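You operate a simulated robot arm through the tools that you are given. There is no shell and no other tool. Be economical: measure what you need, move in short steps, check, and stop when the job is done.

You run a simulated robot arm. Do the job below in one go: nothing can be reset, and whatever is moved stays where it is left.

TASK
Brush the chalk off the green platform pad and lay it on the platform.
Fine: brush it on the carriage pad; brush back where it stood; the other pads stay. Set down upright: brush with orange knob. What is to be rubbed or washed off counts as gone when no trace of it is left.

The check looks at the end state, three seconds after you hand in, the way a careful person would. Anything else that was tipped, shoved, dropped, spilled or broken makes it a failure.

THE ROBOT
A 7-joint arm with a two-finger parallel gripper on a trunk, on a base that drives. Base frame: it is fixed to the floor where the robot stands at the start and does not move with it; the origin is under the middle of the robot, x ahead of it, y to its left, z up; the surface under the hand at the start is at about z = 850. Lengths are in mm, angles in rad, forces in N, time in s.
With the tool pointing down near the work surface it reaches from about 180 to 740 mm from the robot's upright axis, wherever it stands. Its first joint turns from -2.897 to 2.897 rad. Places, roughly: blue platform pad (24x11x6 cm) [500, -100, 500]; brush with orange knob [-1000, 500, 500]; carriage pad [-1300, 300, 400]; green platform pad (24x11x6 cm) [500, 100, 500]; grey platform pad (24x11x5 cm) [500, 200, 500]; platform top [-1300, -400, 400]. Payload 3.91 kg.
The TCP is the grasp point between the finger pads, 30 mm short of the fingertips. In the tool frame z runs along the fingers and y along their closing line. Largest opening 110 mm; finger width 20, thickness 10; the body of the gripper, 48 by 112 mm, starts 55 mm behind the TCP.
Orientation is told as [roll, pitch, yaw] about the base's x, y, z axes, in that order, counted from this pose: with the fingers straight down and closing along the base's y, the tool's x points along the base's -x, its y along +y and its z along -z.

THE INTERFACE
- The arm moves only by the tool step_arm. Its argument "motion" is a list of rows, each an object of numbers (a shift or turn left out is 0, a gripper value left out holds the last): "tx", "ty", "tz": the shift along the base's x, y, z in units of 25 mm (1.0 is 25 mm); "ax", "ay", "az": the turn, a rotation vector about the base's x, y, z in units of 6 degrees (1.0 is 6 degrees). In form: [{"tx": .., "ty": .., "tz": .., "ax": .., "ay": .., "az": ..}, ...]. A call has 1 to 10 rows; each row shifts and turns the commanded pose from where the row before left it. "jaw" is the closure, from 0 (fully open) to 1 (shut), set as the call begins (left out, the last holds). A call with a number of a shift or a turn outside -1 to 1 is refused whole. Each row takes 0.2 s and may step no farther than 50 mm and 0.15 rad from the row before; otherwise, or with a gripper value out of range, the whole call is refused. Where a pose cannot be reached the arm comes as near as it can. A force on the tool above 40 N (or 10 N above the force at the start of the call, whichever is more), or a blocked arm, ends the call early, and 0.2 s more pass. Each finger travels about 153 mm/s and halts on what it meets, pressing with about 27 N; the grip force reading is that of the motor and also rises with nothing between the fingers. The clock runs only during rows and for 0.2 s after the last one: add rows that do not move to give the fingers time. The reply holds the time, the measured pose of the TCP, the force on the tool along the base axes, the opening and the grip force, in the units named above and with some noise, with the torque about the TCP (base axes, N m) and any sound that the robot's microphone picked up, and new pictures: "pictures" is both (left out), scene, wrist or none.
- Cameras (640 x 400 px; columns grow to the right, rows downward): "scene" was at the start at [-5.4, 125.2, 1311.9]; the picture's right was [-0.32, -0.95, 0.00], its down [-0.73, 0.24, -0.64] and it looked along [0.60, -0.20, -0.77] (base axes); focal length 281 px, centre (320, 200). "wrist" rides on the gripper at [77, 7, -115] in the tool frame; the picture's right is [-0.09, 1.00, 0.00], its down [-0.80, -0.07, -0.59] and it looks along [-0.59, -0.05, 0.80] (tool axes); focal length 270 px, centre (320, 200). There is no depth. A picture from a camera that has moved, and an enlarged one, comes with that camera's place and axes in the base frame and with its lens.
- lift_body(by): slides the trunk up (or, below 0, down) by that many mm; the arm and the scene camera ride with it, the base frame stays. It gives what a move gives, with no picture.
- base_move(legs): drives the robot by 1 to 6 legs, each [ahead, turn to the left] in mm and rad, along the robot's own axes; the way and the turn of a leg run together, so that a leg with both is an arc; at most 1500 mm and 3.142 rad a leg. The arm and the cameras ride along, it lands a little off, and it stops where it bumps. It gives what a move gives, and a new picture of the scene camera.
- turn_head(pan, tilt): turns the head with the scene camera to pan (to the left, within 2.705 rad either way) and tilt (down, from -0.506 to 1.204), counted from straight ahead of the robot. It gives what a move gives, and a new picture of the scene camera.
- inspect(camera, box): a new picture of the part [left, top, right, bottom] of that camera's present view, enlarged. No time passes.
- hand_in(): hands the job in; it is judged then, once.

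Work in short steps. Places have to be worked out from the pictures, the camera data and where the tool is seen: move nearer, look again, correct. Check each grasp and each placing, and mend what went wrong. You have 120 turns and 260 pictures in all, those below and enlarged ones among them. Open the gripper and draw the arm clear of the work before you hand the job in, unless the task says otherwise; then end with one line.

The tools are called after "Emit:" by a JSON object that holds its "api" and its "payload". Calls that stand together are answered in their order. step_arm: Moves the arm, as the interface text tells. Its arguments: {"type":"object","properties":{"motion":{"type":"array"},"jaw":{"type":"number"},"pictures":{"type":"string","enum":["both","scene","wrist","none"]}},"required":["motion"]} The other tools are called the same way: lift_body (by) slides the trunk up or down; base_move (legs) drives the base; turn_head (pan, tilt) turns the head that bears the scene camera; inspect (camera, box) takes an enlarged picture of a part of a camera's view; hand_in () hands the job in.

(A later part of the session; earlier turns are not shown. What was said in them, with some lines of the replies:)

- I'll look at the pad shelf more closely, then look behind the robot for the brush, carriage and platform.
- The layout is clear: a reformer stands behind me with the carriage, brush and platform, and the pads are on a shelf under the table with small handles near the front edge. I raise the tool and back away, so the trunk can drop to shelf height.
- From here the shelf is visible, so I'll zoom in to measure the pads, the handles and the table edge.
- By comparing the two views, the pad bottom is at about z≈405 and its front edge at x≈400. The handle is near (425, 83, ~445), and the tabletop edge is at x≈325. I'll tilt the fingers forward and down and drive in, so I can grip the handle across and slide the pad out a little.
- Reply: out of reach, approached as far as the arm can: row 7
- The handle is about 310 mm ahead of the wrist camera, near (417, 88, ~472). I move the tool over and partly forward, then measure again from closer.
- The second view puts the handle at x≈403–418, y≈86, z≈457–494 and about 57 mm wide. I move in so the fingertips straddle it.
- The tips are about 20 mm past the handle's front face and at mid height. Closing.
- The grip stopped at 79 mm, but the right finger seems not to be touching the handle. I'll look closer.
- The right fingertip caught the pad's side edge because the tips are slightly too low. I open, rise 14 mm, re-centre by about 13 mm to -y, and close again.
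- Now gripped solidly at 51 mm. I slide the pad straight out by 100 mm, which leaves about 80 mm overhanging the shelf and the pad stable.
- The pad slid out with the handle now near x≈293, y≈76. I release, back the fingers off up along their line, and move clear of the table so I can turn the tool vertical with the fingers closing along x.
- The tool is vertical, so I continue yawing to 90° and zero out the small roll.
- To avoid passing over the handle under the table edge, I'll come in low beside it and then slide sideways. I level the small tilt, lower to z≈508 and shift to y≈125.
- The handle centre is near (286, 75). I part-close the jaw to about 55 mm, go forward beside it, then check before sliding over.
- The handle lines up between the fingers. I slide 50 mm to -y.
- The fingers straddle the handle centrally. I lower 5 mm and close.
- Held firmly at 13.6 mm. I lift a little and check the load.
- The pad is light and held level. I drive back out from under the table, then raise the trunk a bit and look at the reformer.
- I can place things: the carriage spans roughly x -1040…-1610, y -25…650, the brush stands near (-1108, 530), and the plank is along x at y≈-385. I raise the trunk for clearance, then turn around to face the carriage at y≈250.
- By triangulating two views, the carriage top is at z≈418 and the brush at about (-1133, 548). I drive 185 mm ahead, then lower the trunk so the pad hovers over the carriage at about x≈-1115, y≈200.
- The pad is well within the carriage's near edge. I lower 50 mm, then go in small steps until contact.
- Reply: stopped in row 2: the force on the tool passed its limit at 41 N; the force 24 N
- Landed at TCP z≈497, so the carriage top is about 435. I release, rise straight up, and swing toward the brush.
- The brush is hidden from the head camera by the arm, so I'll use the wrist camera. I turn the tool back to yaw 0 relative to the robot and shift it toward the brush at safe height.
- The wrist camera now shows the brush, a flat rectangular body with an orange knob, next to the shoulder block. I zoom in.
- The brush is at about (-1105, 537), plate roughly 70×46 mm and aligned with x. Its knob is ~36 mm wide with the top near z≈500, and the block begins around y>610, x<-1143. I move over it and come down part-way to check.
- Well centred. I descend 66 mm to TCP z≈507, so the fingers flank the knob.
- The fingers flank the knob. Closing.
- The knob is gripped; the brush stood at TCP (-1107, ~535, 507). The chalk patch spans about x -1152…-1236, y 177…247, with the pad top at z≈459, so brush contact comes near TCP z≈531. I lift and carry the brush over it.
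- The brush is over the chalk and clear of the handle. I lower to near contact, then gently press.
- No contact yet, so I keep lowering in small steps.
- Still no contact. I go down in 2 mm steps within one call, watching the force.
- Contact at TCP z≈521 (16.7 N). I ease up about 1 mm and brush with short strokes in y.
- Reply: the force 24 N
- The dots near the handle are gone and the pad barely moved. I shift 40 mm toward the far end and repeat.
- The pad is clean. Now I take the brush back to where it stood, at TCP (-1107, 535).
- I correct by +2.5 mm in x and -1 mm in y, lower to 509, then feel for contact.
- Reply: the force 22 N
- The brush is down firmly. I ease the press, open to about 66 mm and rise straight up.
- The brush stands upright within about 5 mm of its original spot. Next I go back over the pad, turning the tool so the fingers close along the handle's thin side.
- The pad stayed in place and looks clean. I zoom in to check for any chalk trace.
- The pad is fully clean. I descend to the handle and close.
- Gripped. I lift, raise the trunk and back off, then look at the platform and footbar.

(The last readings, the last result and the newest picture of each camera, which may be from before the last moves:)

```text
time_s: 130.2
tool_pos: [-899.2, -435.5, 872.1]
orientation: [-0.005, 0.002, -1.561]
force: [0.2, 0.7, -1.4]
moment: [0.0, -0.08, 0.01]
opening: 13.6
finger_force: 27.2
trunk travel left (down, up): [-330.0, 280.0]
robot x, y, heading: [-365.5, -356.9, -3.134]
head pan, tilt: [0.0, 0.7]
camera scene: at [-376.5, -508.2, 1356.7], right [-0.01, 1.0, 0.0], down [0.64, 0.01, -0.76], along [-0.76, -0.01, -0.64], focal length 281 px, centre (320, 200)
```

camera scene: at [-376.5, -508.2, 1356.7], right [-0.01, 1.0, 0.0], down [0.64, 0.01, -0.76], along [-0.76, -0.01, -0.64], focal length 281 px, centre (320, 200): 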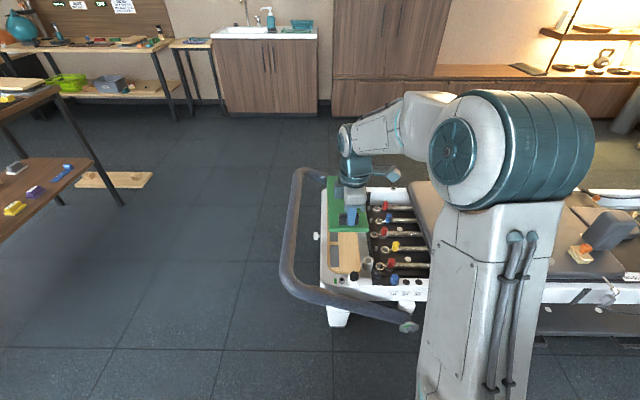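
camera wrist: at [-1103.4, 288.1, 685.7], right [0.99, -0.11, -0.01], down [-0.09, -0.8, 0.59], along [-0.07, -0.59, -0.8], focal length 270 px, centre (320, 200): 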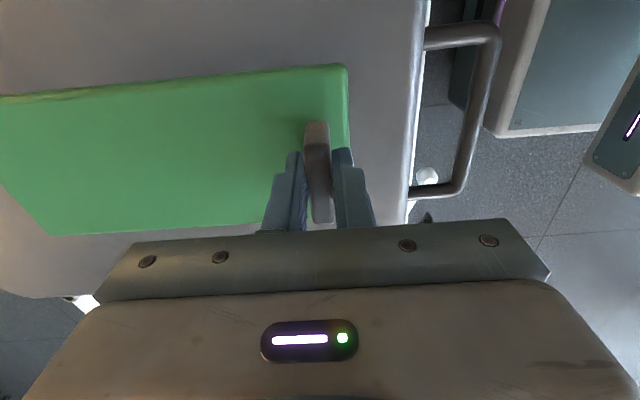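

The pad hides the platform, so I move the arm aside at height for a clear look.

Emit:
{"api": "step_arm", "payload": {"motion": [{"ty": 1}, {"ty": 1}, {"ty": 1}, {"ty": 1}, {"ty": 1}, {"ty": 1}, {"ty": 1}, {"ty": 1}, {"ty": 1}], "pictures": "both"}}

Emit:
{"api": "inspect", "payload": {"camera": "scene", "box": [270, 150, 450, 340]}}

```text
time_s: 132.2
tool_pos: [-899.9, -209.2, 873.3]
orientation: [-0.005, 0.001, -1.56]
force: [0.2, -0.8, -1.8]
moment: [-0.01, -0.09, -0.04]
opening: 13.6
finger_force: 27.4
trunk travel left (down, up): [-330.0, 280.0]
robot x, y, heading: [-364.6, -359.0, -3.134]
head pan, tilt: [0.0, 0.7]
camera scene: at [-376.5, -508.1, 1356.7], right [-0.01, 1.0, 0.0], down [0.64, 0.01, -0.76], along [-0.76, -0.01, -0.64], focal length 281 px, centre (320, 200)
camera wrist: at [-891.6, -130.5, 986.9], right [1.0, -0.08, -0.01], down [-0.06, -0.8, 0.59], along [-0.05, -0.59, -0.8], focal length 270 px, centre (320, 200)
```

scene: 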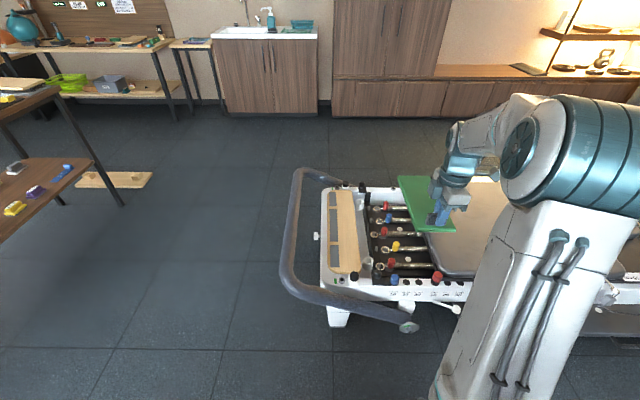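
wrist: 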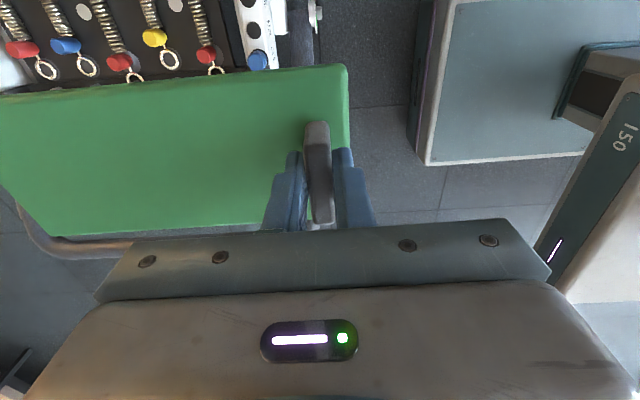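

```text
2.11 times, centred on (360, 245) of scene
camera zoom: at [-376.5, -508.1, 1356.7], right [-0.01, 1.0, 0.0], down [0.64, 0.01, -0.76], along [-0.76, -0.01, -0.64], focal length 592 px, centre (236, 105)
```

zoom: 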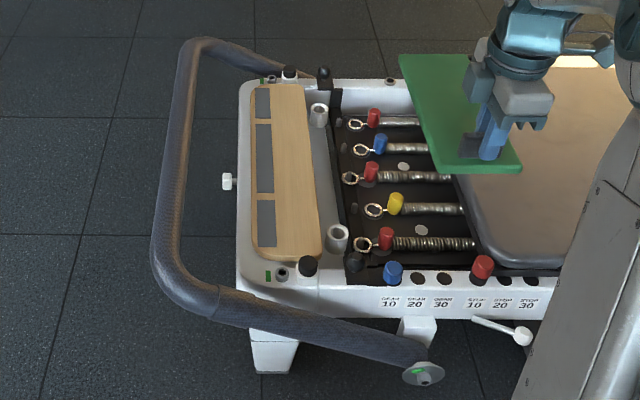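

The platform board with grey inlays runs roughly x -1035…-1540, y -480…-355. I need its height, so I lower the trunk 200 mm for a second line of sight.

Emit:
{"api": "lift_body", "payload": {"by": -200}}

Emit:
{"api": "inspect", "payload": {"camera": "scene", "box": [270, 180, 430, 340]}}

```text
time_s: 134.4
tool_pos: [-899.3, -209.5, 673.9]
orientation: [-0.005, 0.0, -1.561]
force: [0.2, -0.6, -1.3]
moment: [0.03, -0.12, 0.01]
opening: 13.6
finger_force: 27.2
trunk travel left (down, up): [-130.0, 480.0]
robot x, y, heading: [-368.7, -359.8, -3.128]
head pan, tilt: [0.0, 0.7]
```

```text
2.50 times, centred on (350, 260) of scene
camera zoom: at [-376.4, -508.1, 1156.7], right [-0.01, 1.0, 0.0], down [0.64, 0.01, -0.76], along [-0.76, -0.01, -0.64], focal length 702 px, centre (245, 50)
```

zoom: 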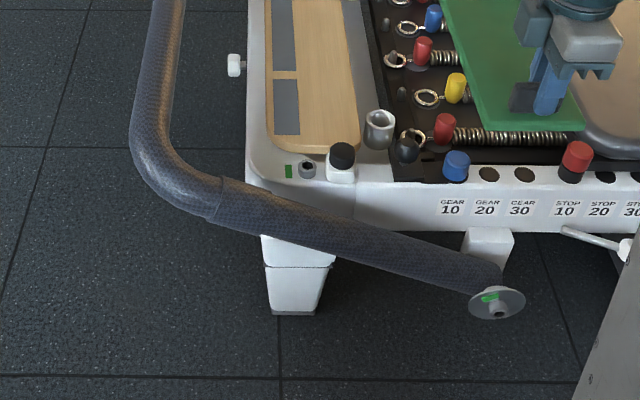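

The board top is at about z≈405 (x -1040…-1588, y -478…-354), and the footbar is low at z≈330, so it's no obstacle. I bring the pad over y≈-416, extend 60 mm, drive 220 mm ahead, and lower the trunk part-way.

Emit:
{"api": "step_arm", "payload": {"motion": [{"ty": -1, "tx": -1}, {"ty": -1, "tx": -1}, {"ty": -1, "tx": -0.4}, {"ty": -1}, {"ty": -1}, {"ty": -1}, {"ty": -1}, {"ty": -1}, {"ty": -0.27}], "pictures": "none"}}

Emit:
{"api": "base_move", "payload": {"legs": [[220, 0]]}}

Emit:
{"api": "step_arm", "payload": {"motion": [{}], "pictures": "both"}}

```text
time_s: 136.4
tool_pos: [-958.5, -417.0, 672.0]
orientation: [-0.008, 0.0, -1.561]
force: [-0.2, 0.0, -1.6]
moment: [0.01, -0.06, 0.01]
opening: 13.3
finger_force: 26.6
trunk travel left (down, up): [-130.0, 480.0]
robot x, y, heading: [-368.0, -358.0, -3.134]
head pan, tilt: [0.0, 0.7]
```

```text
time_s: 138.0
tool_pos: [-1178.0, -417.3, 672.3]
orientation: [-0.005, 0.0, -1.563]
force: [-0.7, 1.1, -1.3]
moment: [0.01, -0.09, 0.04]
opening: 13.9
finger_force: 27.2
trunk travel left (down, up): [-130.0, 480.0]
robot x, y, heading: [-588.7, -359.8, -3.134]
head pan, tilt: [0.0, 0.7]
camera scene: at [-595.8, -510.4, 1156.7], right [-0.01, 1.0, 0.0], down [0.64, 0.01, -0.76], along [-0.76, -0.01, -0.64], focal length 281 px, centre (320, 200)
```

scene: 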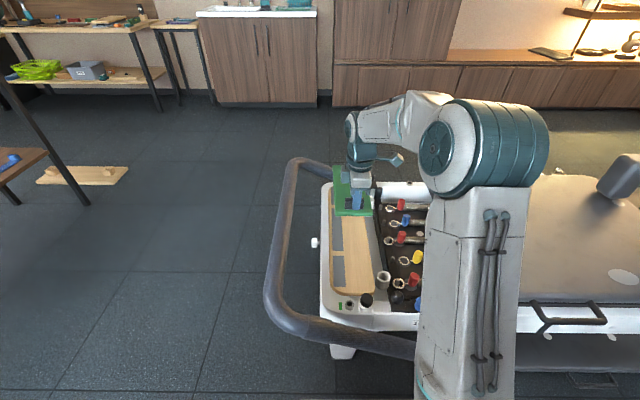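

```text
time_s: 138.4
tool_pos: [-1179.3, -417.5, 671.4]
orientation: [-0.005, 0.0, -1.562]
force: [0.5, -0.3, -1.0]
moment: [-0.01, -0.1, -0.01]
opening: 13.8
finger_force: 27.0
trunk travel left (down, up): [-130.0, 480.0]
robot x, y, heading: [-587.2, -359.6, -3.129]
head pan, tilt: [0.0, 0.7]
camera scene: at [-595.9, -510.4, 1156.7], right [-0.01, 1.0, 0.0], down [0.64, 0.01, -0.76], along [-0.76, -0.01, -0.64], focal length 281 px, centre (320, 200)
camera wrist: at [-1170.0, -339.0, 786.2], right [1.0, -0.08, -0.01], down [-0.06, -0.8, 0.59], along [-0.05, -0.59, -0.8], focal length 270 px, centre (320, 200)
```

scene: 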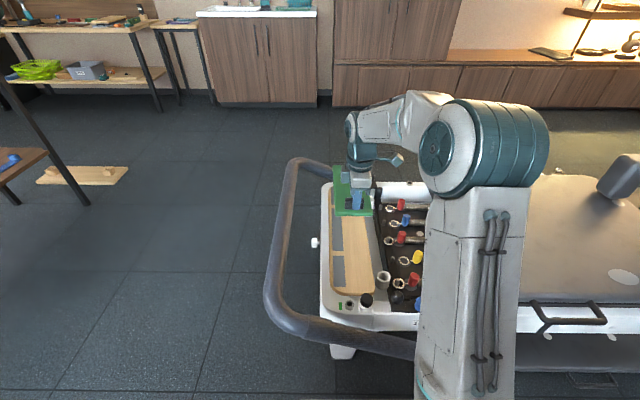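
wrist: 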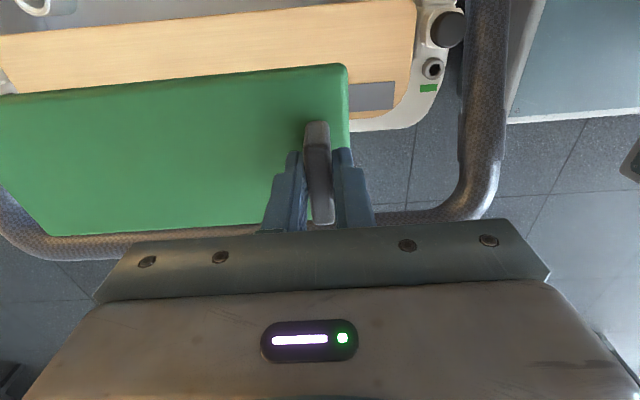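

From the wrist view, the board spans y≈-473…-346 and the pad is centred at y≈-417. I shift +5 mm and lower the trunk the remaining 130 mm.

Emit:
{"api": "step_arm", "payload": {"motion": [{"ty": 0.22}, {}], "pictures": "none"}}

Emit:
{"api": "lift_body", "payload": {"by": -125}}

Emit:
{"api": "step_arm", "payload": {"motion": [{"tz": -0.8}, {}], "pictures": "both"}}

```text
time_s: 139.0
tool_pos: [-1177.2, -412.6, 673.6]
orientation: [-0.004, 0.0, -1.562]
force: [-0.3, -0.7, -1.6]
moment: [0.03, -0.09, 0.03]
opening: 13.7
finger_force: 27.4
trunk travel left (down, up): [-130.0, 480.0]
robot x, y, heading: [-585.4, -360.8, -3.131]
head pan, tilt: [0.0, 0.7]
```

```text
time_s: 140.6
tool_pos: [-1178.2, -410.8, 547.0]
orientation: [-0.006, 0.001, -1.562]
force: [0.4, -0.1, -0.7]
moment: [0.04, -0.09, 0.01]
opening: 13.8
finger_force: 26.7
trunk travel left (down, up): [-5.0, 605.0]
robot x, y, heading: [-586.1, -360.2, -3.138]
head pan, tilt: [0.0, 0.7]
```

```text
time_s: 141.2
tool_pos: [-1178.3, -411.3, 526.5]
orientation: [-0.006, 0.0, -1.563]
force: [-1.0, 0.3, -1.1]
moment: [0.0, -0.08, -0.03]
opening: 13.6
finger_force: 27.4
trunk travel left (down, up): [-5.0, 605.0]
robot x, y, heading: [-587.6, -357.6, -3.132]
head pan, tilt: [0.0, 0.7]
camera scene: at [-595.9, -510.4, 1031.7], right [-0.01, 1.0, 0.0], down [0.64, 0.01, -0.76], along [-0.76, -0.01, -0.64], focal length 281 px, centre (320, 200)
camera wrist: at [-1169.9, -333.7, 640.7], right [1.0, -0.08, -0.01], down [-0.06, -0.8, 0.59], along [-0.05, -0.59, -0.8], focal length 270 px, centre (320, 200)
```

scene: 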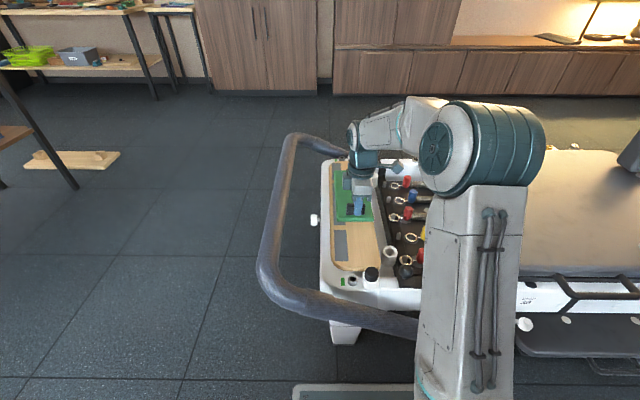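
wrist: 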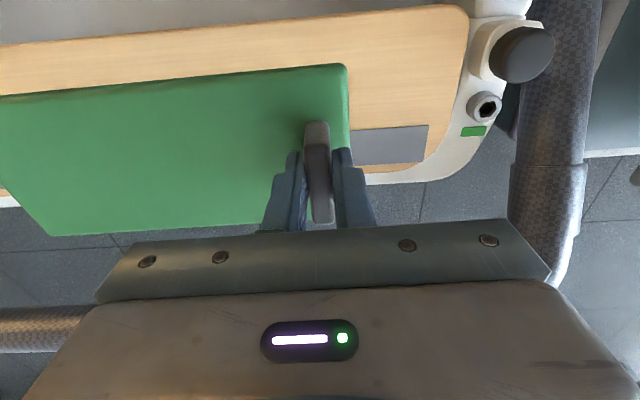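

Still aligned. I nudge +4 mm in y and go down until contact.

Emit:
{"api": "step_arm", "payload": {"motion": [{"ty": 0.15, "tz": -0.8}, {"tz": -0.4}, {}], "pictures": "none"}}

Emit:
{"api": "step_arm", "payload": {"motion": [{"tz": -0.16}, {"tz": -0.16}, {}], "pictures": "none"}}

Emit:
{"api": "step_arm", "payload": {"motion": [{"tz": -0.12}, {}], "pictures": "wrist"}}

```text
time_s: 142.0
tool_pos: [-1177.7, -407.5, 497.3]
orientation: [-0.005, 0.0, -1.563]
force: [-0.1, -0.3, -1.4]
moment: [0.0, -0.14, 0.02]
opening: 13.4
finger_force: 27.1
trunk travel left (down, up): [-5.0, 605.0]
robot x, y, heading: [-586.1, -355.8, -3.136]
head pan, tilt: [0.0, 0.7]
```

```text
time_s: 142.8
tool_pos: [-1177.1, -407.4, 490.3]
orientation: [-0.004, 0.0, -1.561]
force: [0.8, -0.1, -1.2]
moment: [0.02, -0.09, 0.03]
opening: 13.5
finger_force: 26.6
trunk travel left (down, up): [-5.0, 605.0]
robot x, y, heading: [-587.6, -359.6, -3.134]
head pan, tilt: [0.0, 0.7]
```

```text
time_s: 143.4
tool_pos: [-1179.2, -408.2, 486.4]
orientation: [-0.005, 0.0, -1.562]
force: [-0.1, 0.1, -1.5]
moment: [0.0, -0.11, 0.0]
opening: 13.8
finger_force: 26.3
trunk travel left (down, up): [-5.0, 605.0]
robot x, y, heading: [-589.4, -362.5, -3.132]
head pan, tilt: [0.0, 0.7]
camera wrist: at [-1170.0, -330.2, 600.1], right [1.0, -0.08, -0.01], down [-0.06, -0.8, 0.59], along [-0.05, -0.59, -0.8], focal length 270 px, centre (320, 200)
```

wrist: 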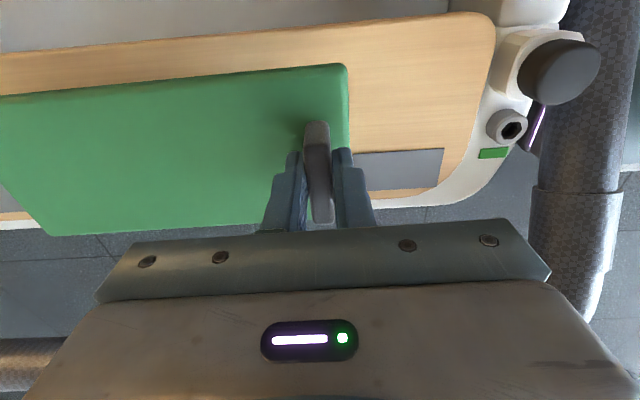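

Emit:
{"api": "step_arm", "payload": {"motion": [{"tz": -0.16}, {"tz": -0.16}, {}], "pictures": "none"}}

Emit:
{"api": "step_arm", "payload": {"motion": [{"tz": -0.12}, {"tz": -0.12}, {}], "pictures": "none"}}

Emit:
{"api": "step_arm", "payload": {"motion": [{"tz": -0.12}, {}], "pictures": "none"}}

```text
time_s: 144.2
tool_pos: [-1178.7, -408.8, 479.1]
orientation: [-0.004, 0.0, -1.562]
force: [-0.3, -0.2, -0.9]
moment: [-0.02, -0.12, -0.03]
opening: 13.6
finger_force: 27.4
trunk travel left (down, up): [-5.0, 605.0]
robot x, y, heading: [-589.4, -362.5, -3.13]
head pan, tilt: [0.0, 0.7]
```

```text
time_s: 145.0
tool_pos: [-1179.3, -409.1, 473.3]
orientation: [-0.005, -0.001, -1.562]
force: [-0.5, 0.2, -0.5]
moment: [0.04, -0.09, 0.04]
opening: 13.9
finger_force: 27.1
trunk travel left (down, up): [-5.0, 605.0]
robot x, y, heading: [-588.4, -355.6, -3.137]
head pan, tilt: [0.0, 0.7]
```

```text
time_s: 145.6
tool_pos: [-1178.0, -408.1, 470.6]
orientation: [-0.006, -0.001, -1.563]
force: [-0.1, 0.5, -1.7]
moment: [0.01, -0.1, 0.01]
opening: 13.6
finger_force: 26.4
trunk travel left (down, up): [-5.0, 605.0]
robot x, y, heading: [-584.9, -361.4, -3.132]
head pan, tilt: [0.0, 0.7]
```

No contact yet; I keep going in 3 mm steps.

Emit:
{"api": "step_arm", "payload": {"motion": [{"tz": -0.12}, {}], "pictures": "none"}}

Emit:
{"api": "step_arm", "payload": {"motion": [{"tz": -0.12}, {}], "pictures": "none"}}

Emit:
{"api": "step_arm", "payload": {"motion": [{"tz": -0.12}, {}], "pictures": "wrist"}}

```text
time_s: 146.2
tool_pos: [-1178.3, -409.2, 465.4]
orientation: [-0.006, 0.001, -1.562]
force: [-0.4, -0.1, -1.5]
moment: [0.01, -0.12, -0.03]
opening: 13.7
finger_force: 26.5
trunk travel left (down, up): [-5.0, 605.0]
robot x, y, heading: [-584.9, -353.2, -3.135]
head pan, tilt: [0.0, 0.7]
```

```text
time_s: 146.8
tool_pos: [-1178.0, -407.2, 463.5]
orientation: [-0.004, 0.001, -1.562]
force: [0.1, 0.2, -2.1]
moment: [-0.04, -0.11, 0.01]
opening: 13.5
finger_force: 27.2
trunk travel left (down, up): [-5.0, 605.0]
robot x, y, heading: [-590.0, -357.5, -3.131]
head pan, tilt: [0.0, 0.7]
```

```text
time_s: 147.4
tool_pos: [-1179.6, -407.9, 461.1]
orientation: [-0.005, 0.0, -1.562]
force: [0.0, -0.5, -1.5]
moment: [0.02, -0.11, -0.02]
opening: 13.7
finger_force: 27.2
trunk travel left (down, up): [-5.0, 605.0]
robot x, y, heading: [-587.7, -361.0, -3.132]
head pan, tilt: [0.0, 0.7]
camera wrist: at [-1170.3, -330.0, 574.6], right [1.0, -0.08, -0.01], down [-0.06, -0.8, 0.59], along [-0.05, -0.59, -0.8], focal length 270 px, centre (320, 200)
```

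wrist: 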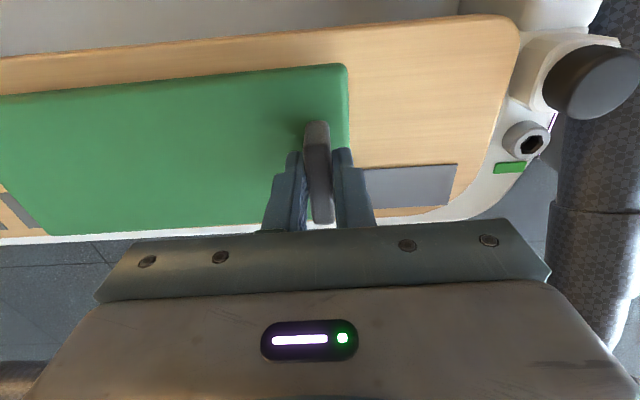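

The pad is inside the board outline. I shift -4 mm in y to centre it better and continue down.

Emit:
{"api": "step_arm", "payload": {"motion": [{"ty": -0.16, "tz": -0.12}, {}], "pictures": "none"}}

Emit:
{"api": "step_arm", "payload": {"motion": [{"tz": -0.12}, {}], "pictures": "none"}}

Emit:
{"api": "step_arm", "payload": {"motion": [{"tz": -0.12}, {}], "pictures": "none"}}

Emit:
{"api": "step_arm", "payload": {"motion": [{"tz": -0.12}, {}], "pictures": "none"}}

```text
time_s: 148.0
tool_pos: [-1178.2, -412.6, 456.9]
orientation: [-0.004, 0.001, -1.561]
force: [-0.1, -0.5, -1.5]
moment: [0.02, -0.13, 0.0]
opening: 13.6
finger_force: 26.6
trunk travel left (down, up): [-5.0, 605.0]
robot x, y, heading: [-587.7, -360.2, -3.135]
head pan, tilt: [0.0, 0.7]
```

```text
time_s: 148.6
tool_pos: [-1179.4, -411.4, 454.9]
orientation: [-0.005, 0.0, -1.562]
force: [0.1, 1.2, -2.1]
moment: [0.0, -0.11, -0.03]
opening: 13.7
finger_force: 27.0
trunk travel left (down, up): [-5.0, 605.0]
robot x, y, heading: [-586.3, -359.8, -3.132]
head pan, tilt: [0.0, 0.7]
```

```text
time_s: 149.2
tool_pos: [-1179.5, -412.0, 454.7]
orientation: [-0.009, 0.0, -1.564]
force: [0.4, 1.4, 11.0]
moment: [-0.07, -0.41, -0.03]
opening: 13.8
finger_force: 26.2
trunk travel left (down, up): [-5.0, 605.0]
robot x, y, heading: [-590.1, -361.7, -3.132]
head pan, tilt: [0.0, 0.7]
```

```text
time_s: 149.8
tool_pos: [-1179.1, -411.6, 453.9]
orientation: [-0.013, 0.001, -1.562]
force: [2.3, 1.6, 40.2]
moment: [0.06, -0.78, 0.0]
opening: 14.1
finger_force: 27.0
trunk travel left (down, up): [-5.0, 605.0]
robot x, y, heading: [-584.2, -359.6, -3.131]
head pan, tilt: [0.0, 0.7]
```

Contact (40 N). I ease up 3 mm and check before releasing.

Emit:
{"api": "step_arm", "payload": {"motion": [{"tz": 0.13}, {}], "pictures": "both"}}

Emit:
{"api": "inspect", "payload": {"camera": "scene", "box": [290, 140, 420, 290]}}

```text
time_s: 150.4
tool_pos: [-1179.5, -412.7, 452.0]
orientation: [-0.008, 0.001, -1.562]
force: [-9.5, 0.6, 22.8]
moment: [0.03, -0.12, -0.02]
opening: 13.5
finger_force: 26.7
trunk travel left (down, up): [-5.0, 605.0]
robot x, y, heading: [-589.1, -361.5, -3.129]
head pan, tilt: [0.0, 0.7]
camera scene: at [-594.8, -510.2, 1031.6], right [-0.01, 1.0, 0.0], down [0.64, 0.01, -0.77], along [-0.77, -0.01, -0.64], focal length 281 px, centre (320, 200)
camera wrist: at [-1170.1, -334.0, 566.4], right [1.0, -0.08, -0.01], down [-0.06, -0.8, 0.6], along [-0.05, -0.59, -0.8], focal length 270 px, centre (320, 200)
```

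scene: 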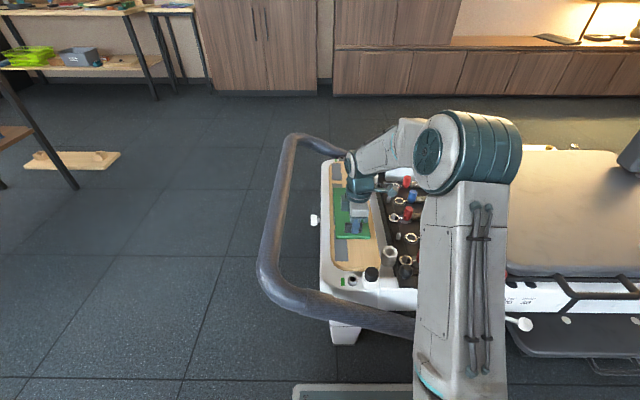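
wrist: 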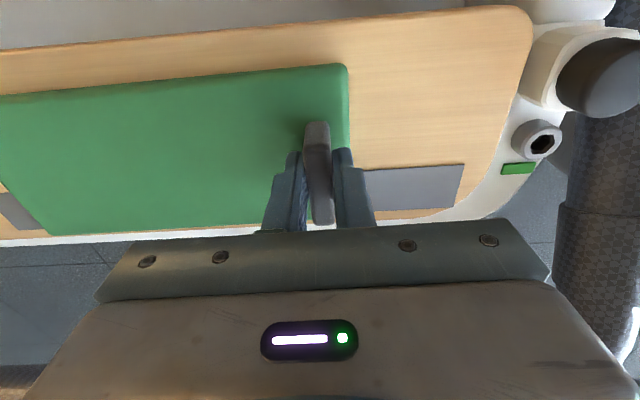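

```text
2.67 times, centred on (355, 215) of scene
camera zoom: at [-594.8, -510.2, 1031.6], right [-0.01, 1.0, 0.0], down [0.64, 0.01, -0.77], along [-0.77, -0.01, -0.64], focal length 749 px, centre (227, 160)
```

zoom: 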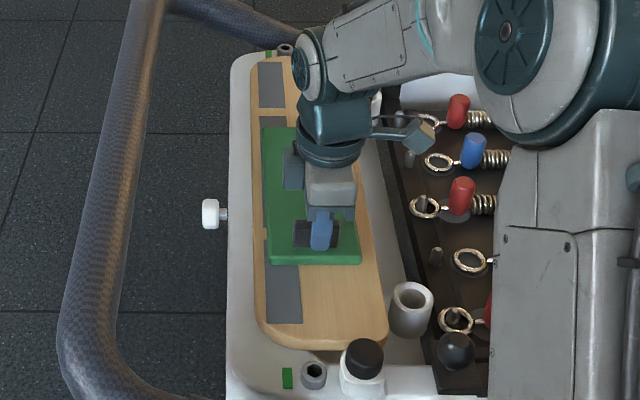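

The pad lies inside the board with similar margins on both sides. I release and rise straight up.

Emit:
{"api": "step_arm", "payload": {"motion": [{"tz": 0.04}, {}, {}], "jaw": 0.5, "pictures": "none"}}

Emit:
{"api": "step_arm", "payload": {"motion": [{"tz": 1}, {"tz": 1}, {"tz": 1}, {"tz": 1}, {"tz": 1}, {"tz": 1}], "pictures": "both"}}

```text
time_s: 151.2
tool_pos: [-1178.2, -412.7, 451.9]
orientation: [-0.007, 0.0, -1.563]
force: [0.4, 0.4, -0.1]
moment: [-0.01, -0.03, 0.04]
opening: 55.1
finger_force: 0.0
trunk travel left (down, up): [-5.0, 605.0]
robot x, y, heading: [-583.1, -358.8, -3.137]
head pan, tilt: [0.0, 0.7]
```

```text
time_s: 152.6
tool_pos: [-1176.8, -411.3, 603.3]
orientation: [-0.006, -0.001, -1.563]
force: [-0.7, 0.1, -0.2]
moment: [0.02, 0.0, 0.03]
opening: 55.0
finger_force: 0.0
trunk travel left (down, up): [-5.0, 605.0]
robot x, y, heading: [-587.6, -357.9, -3.132]
head pan, tilt: [0.0, 0.7]
camera scene: at [-595.9, -510.4, 1031.6], right [-0.01, 1.0, 0.0], down [0.64, 0.01, -0.76], along [-0.76, -0.01, -0.64], focal length 281 px, centre (320, 200)
camera wrist: at [-1168.1, -333.7, 717.0], right [1.0, -0.08, -0.01], down [-0.06, -0.8, 0.59], along [-0.05, -0.59, -0.8], focal length 270 px, centre (320, 200)
```

scene: 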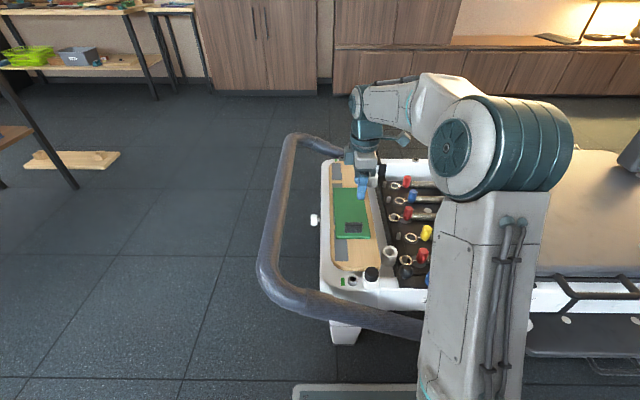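
wrist: 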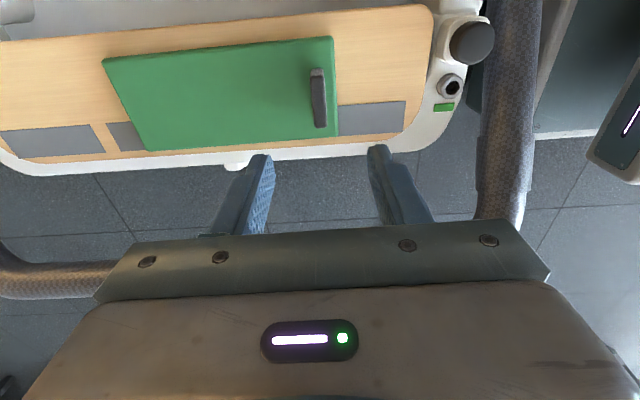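

The pad lies flat on the platform with about 12–17 mm margins. I raise the arm, back away, and check the brush one last time.

Emit:
{"api": "lift_body", "payload": {"by": 250}}

Emit:
{"api": "base_move", "payload": {"legs": [[-300, 0]]}}

Emit:
{"api": "step_arm", "payload": {"motion": [{}], "jaw": 0, "pictures": "none"}}

Emit:
{"api": "turn_head", "payload": {"pan": -0.8, "tilt": 0.6}}

```text
time_s: 155.2
tool_pos: [-1175.7, -412.0, 853.6]
orientation: [-0.005, -0.001, -1.563]
force: [-0.5, -0.1, 0.1]
moment: [-0.02, -0.01, -0.01]
opening: 55.0
finger_force: 0.1
trunk travel left (down, up): [-255.0, 355.0]
robot x, y, heading: [-587.4, -357.7, -3.133]
head pan, tilt: [0.0, 0.7]
```

```text
time_s: 157.2
tool_pos: [-876.7, -409.1, 854.1]
orientation: [-0.004, 0.0, -1.56]
force: [-0.1, -0.2, 0.2]
moment: [0.0, 0.0, -0.03]
opening: 55.0
finger_force: 0.1
trunk travel left (down, up): [-255.0, 355.0]
robot x, y, heading: [-286.8, -352.2, -3.127]
head pan, tilt: [0.0, 0.7]
camera scene: at [-297.0, -507.4, 1281.7], right [-0.01, 1.0, 0.0], down [0.64, 0.01, -0.76], along [-0.76, -0.01, -0.64], focal length 281 px, centre (320, 200)
```

scene: 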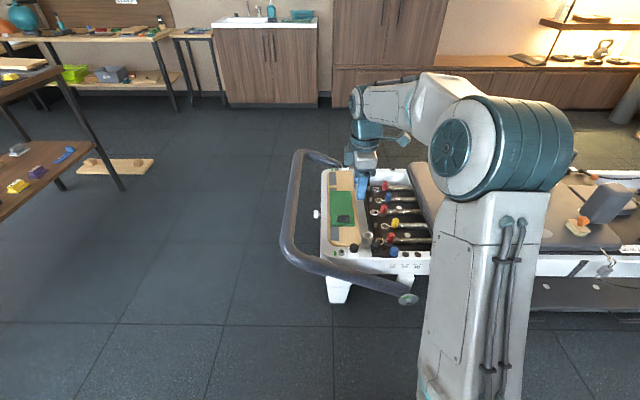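

```text
time_s: 157.6
tool_pos: [-878.6, -410.0, 852.2]
orientation: [-0.004, 0.0, -1.56]
force: [0.0, -0.9, -0.8]
moment: [-0.03, 0.0, 0.02]
opening: 110.1
finger_force: 0.1
trunk travel left (down, up): [-255.0, 355.0]
robot x, y, heading: [-287.1, -355.0, -3.134]
head pan, tilt: [0.0, 0.7]
```

```text
time_s: 158.7
tool_pos: [-877.7, -410.3, 853.6]
orientation: [-0.007, 0.0, -1.56]
force: [0.4, -0.6, -0.6]
moment: [-0.01, -0.03, -0.02]
opening: 110.1
finger_force: 0.0
trunk travel left (down, up): [-255.0, 355.0]
robot x, y, heading: [-289.8, -357.0, -3.132]
head pan, tilt: [-0.799, 0.6]
camera scene: at [-274.4, -443.8, 1290.3], right [0.71, 0.71, 0.0], down [0.4, -0.4, -0.83], along [-0.58, 0.58, -0.56], focal length 281 px, centre (320, 200)
```

scene: 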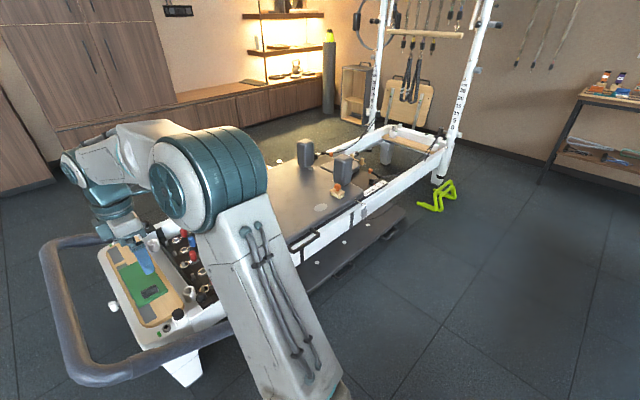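

The brush is upright in its place, the clean pad is on the platform, the other pads were left alone, and the arm is clear with the gripper open. Handing in.

Emit:
{"api": "hand_in", "payload": {}}

```text
The job is handed in.
```

The green platform pad was brushed clean of chalk on the carriage pad and now lies flat on the platform. The brush stands upright within about 5 mm of where it was, and I left the other pads alone.
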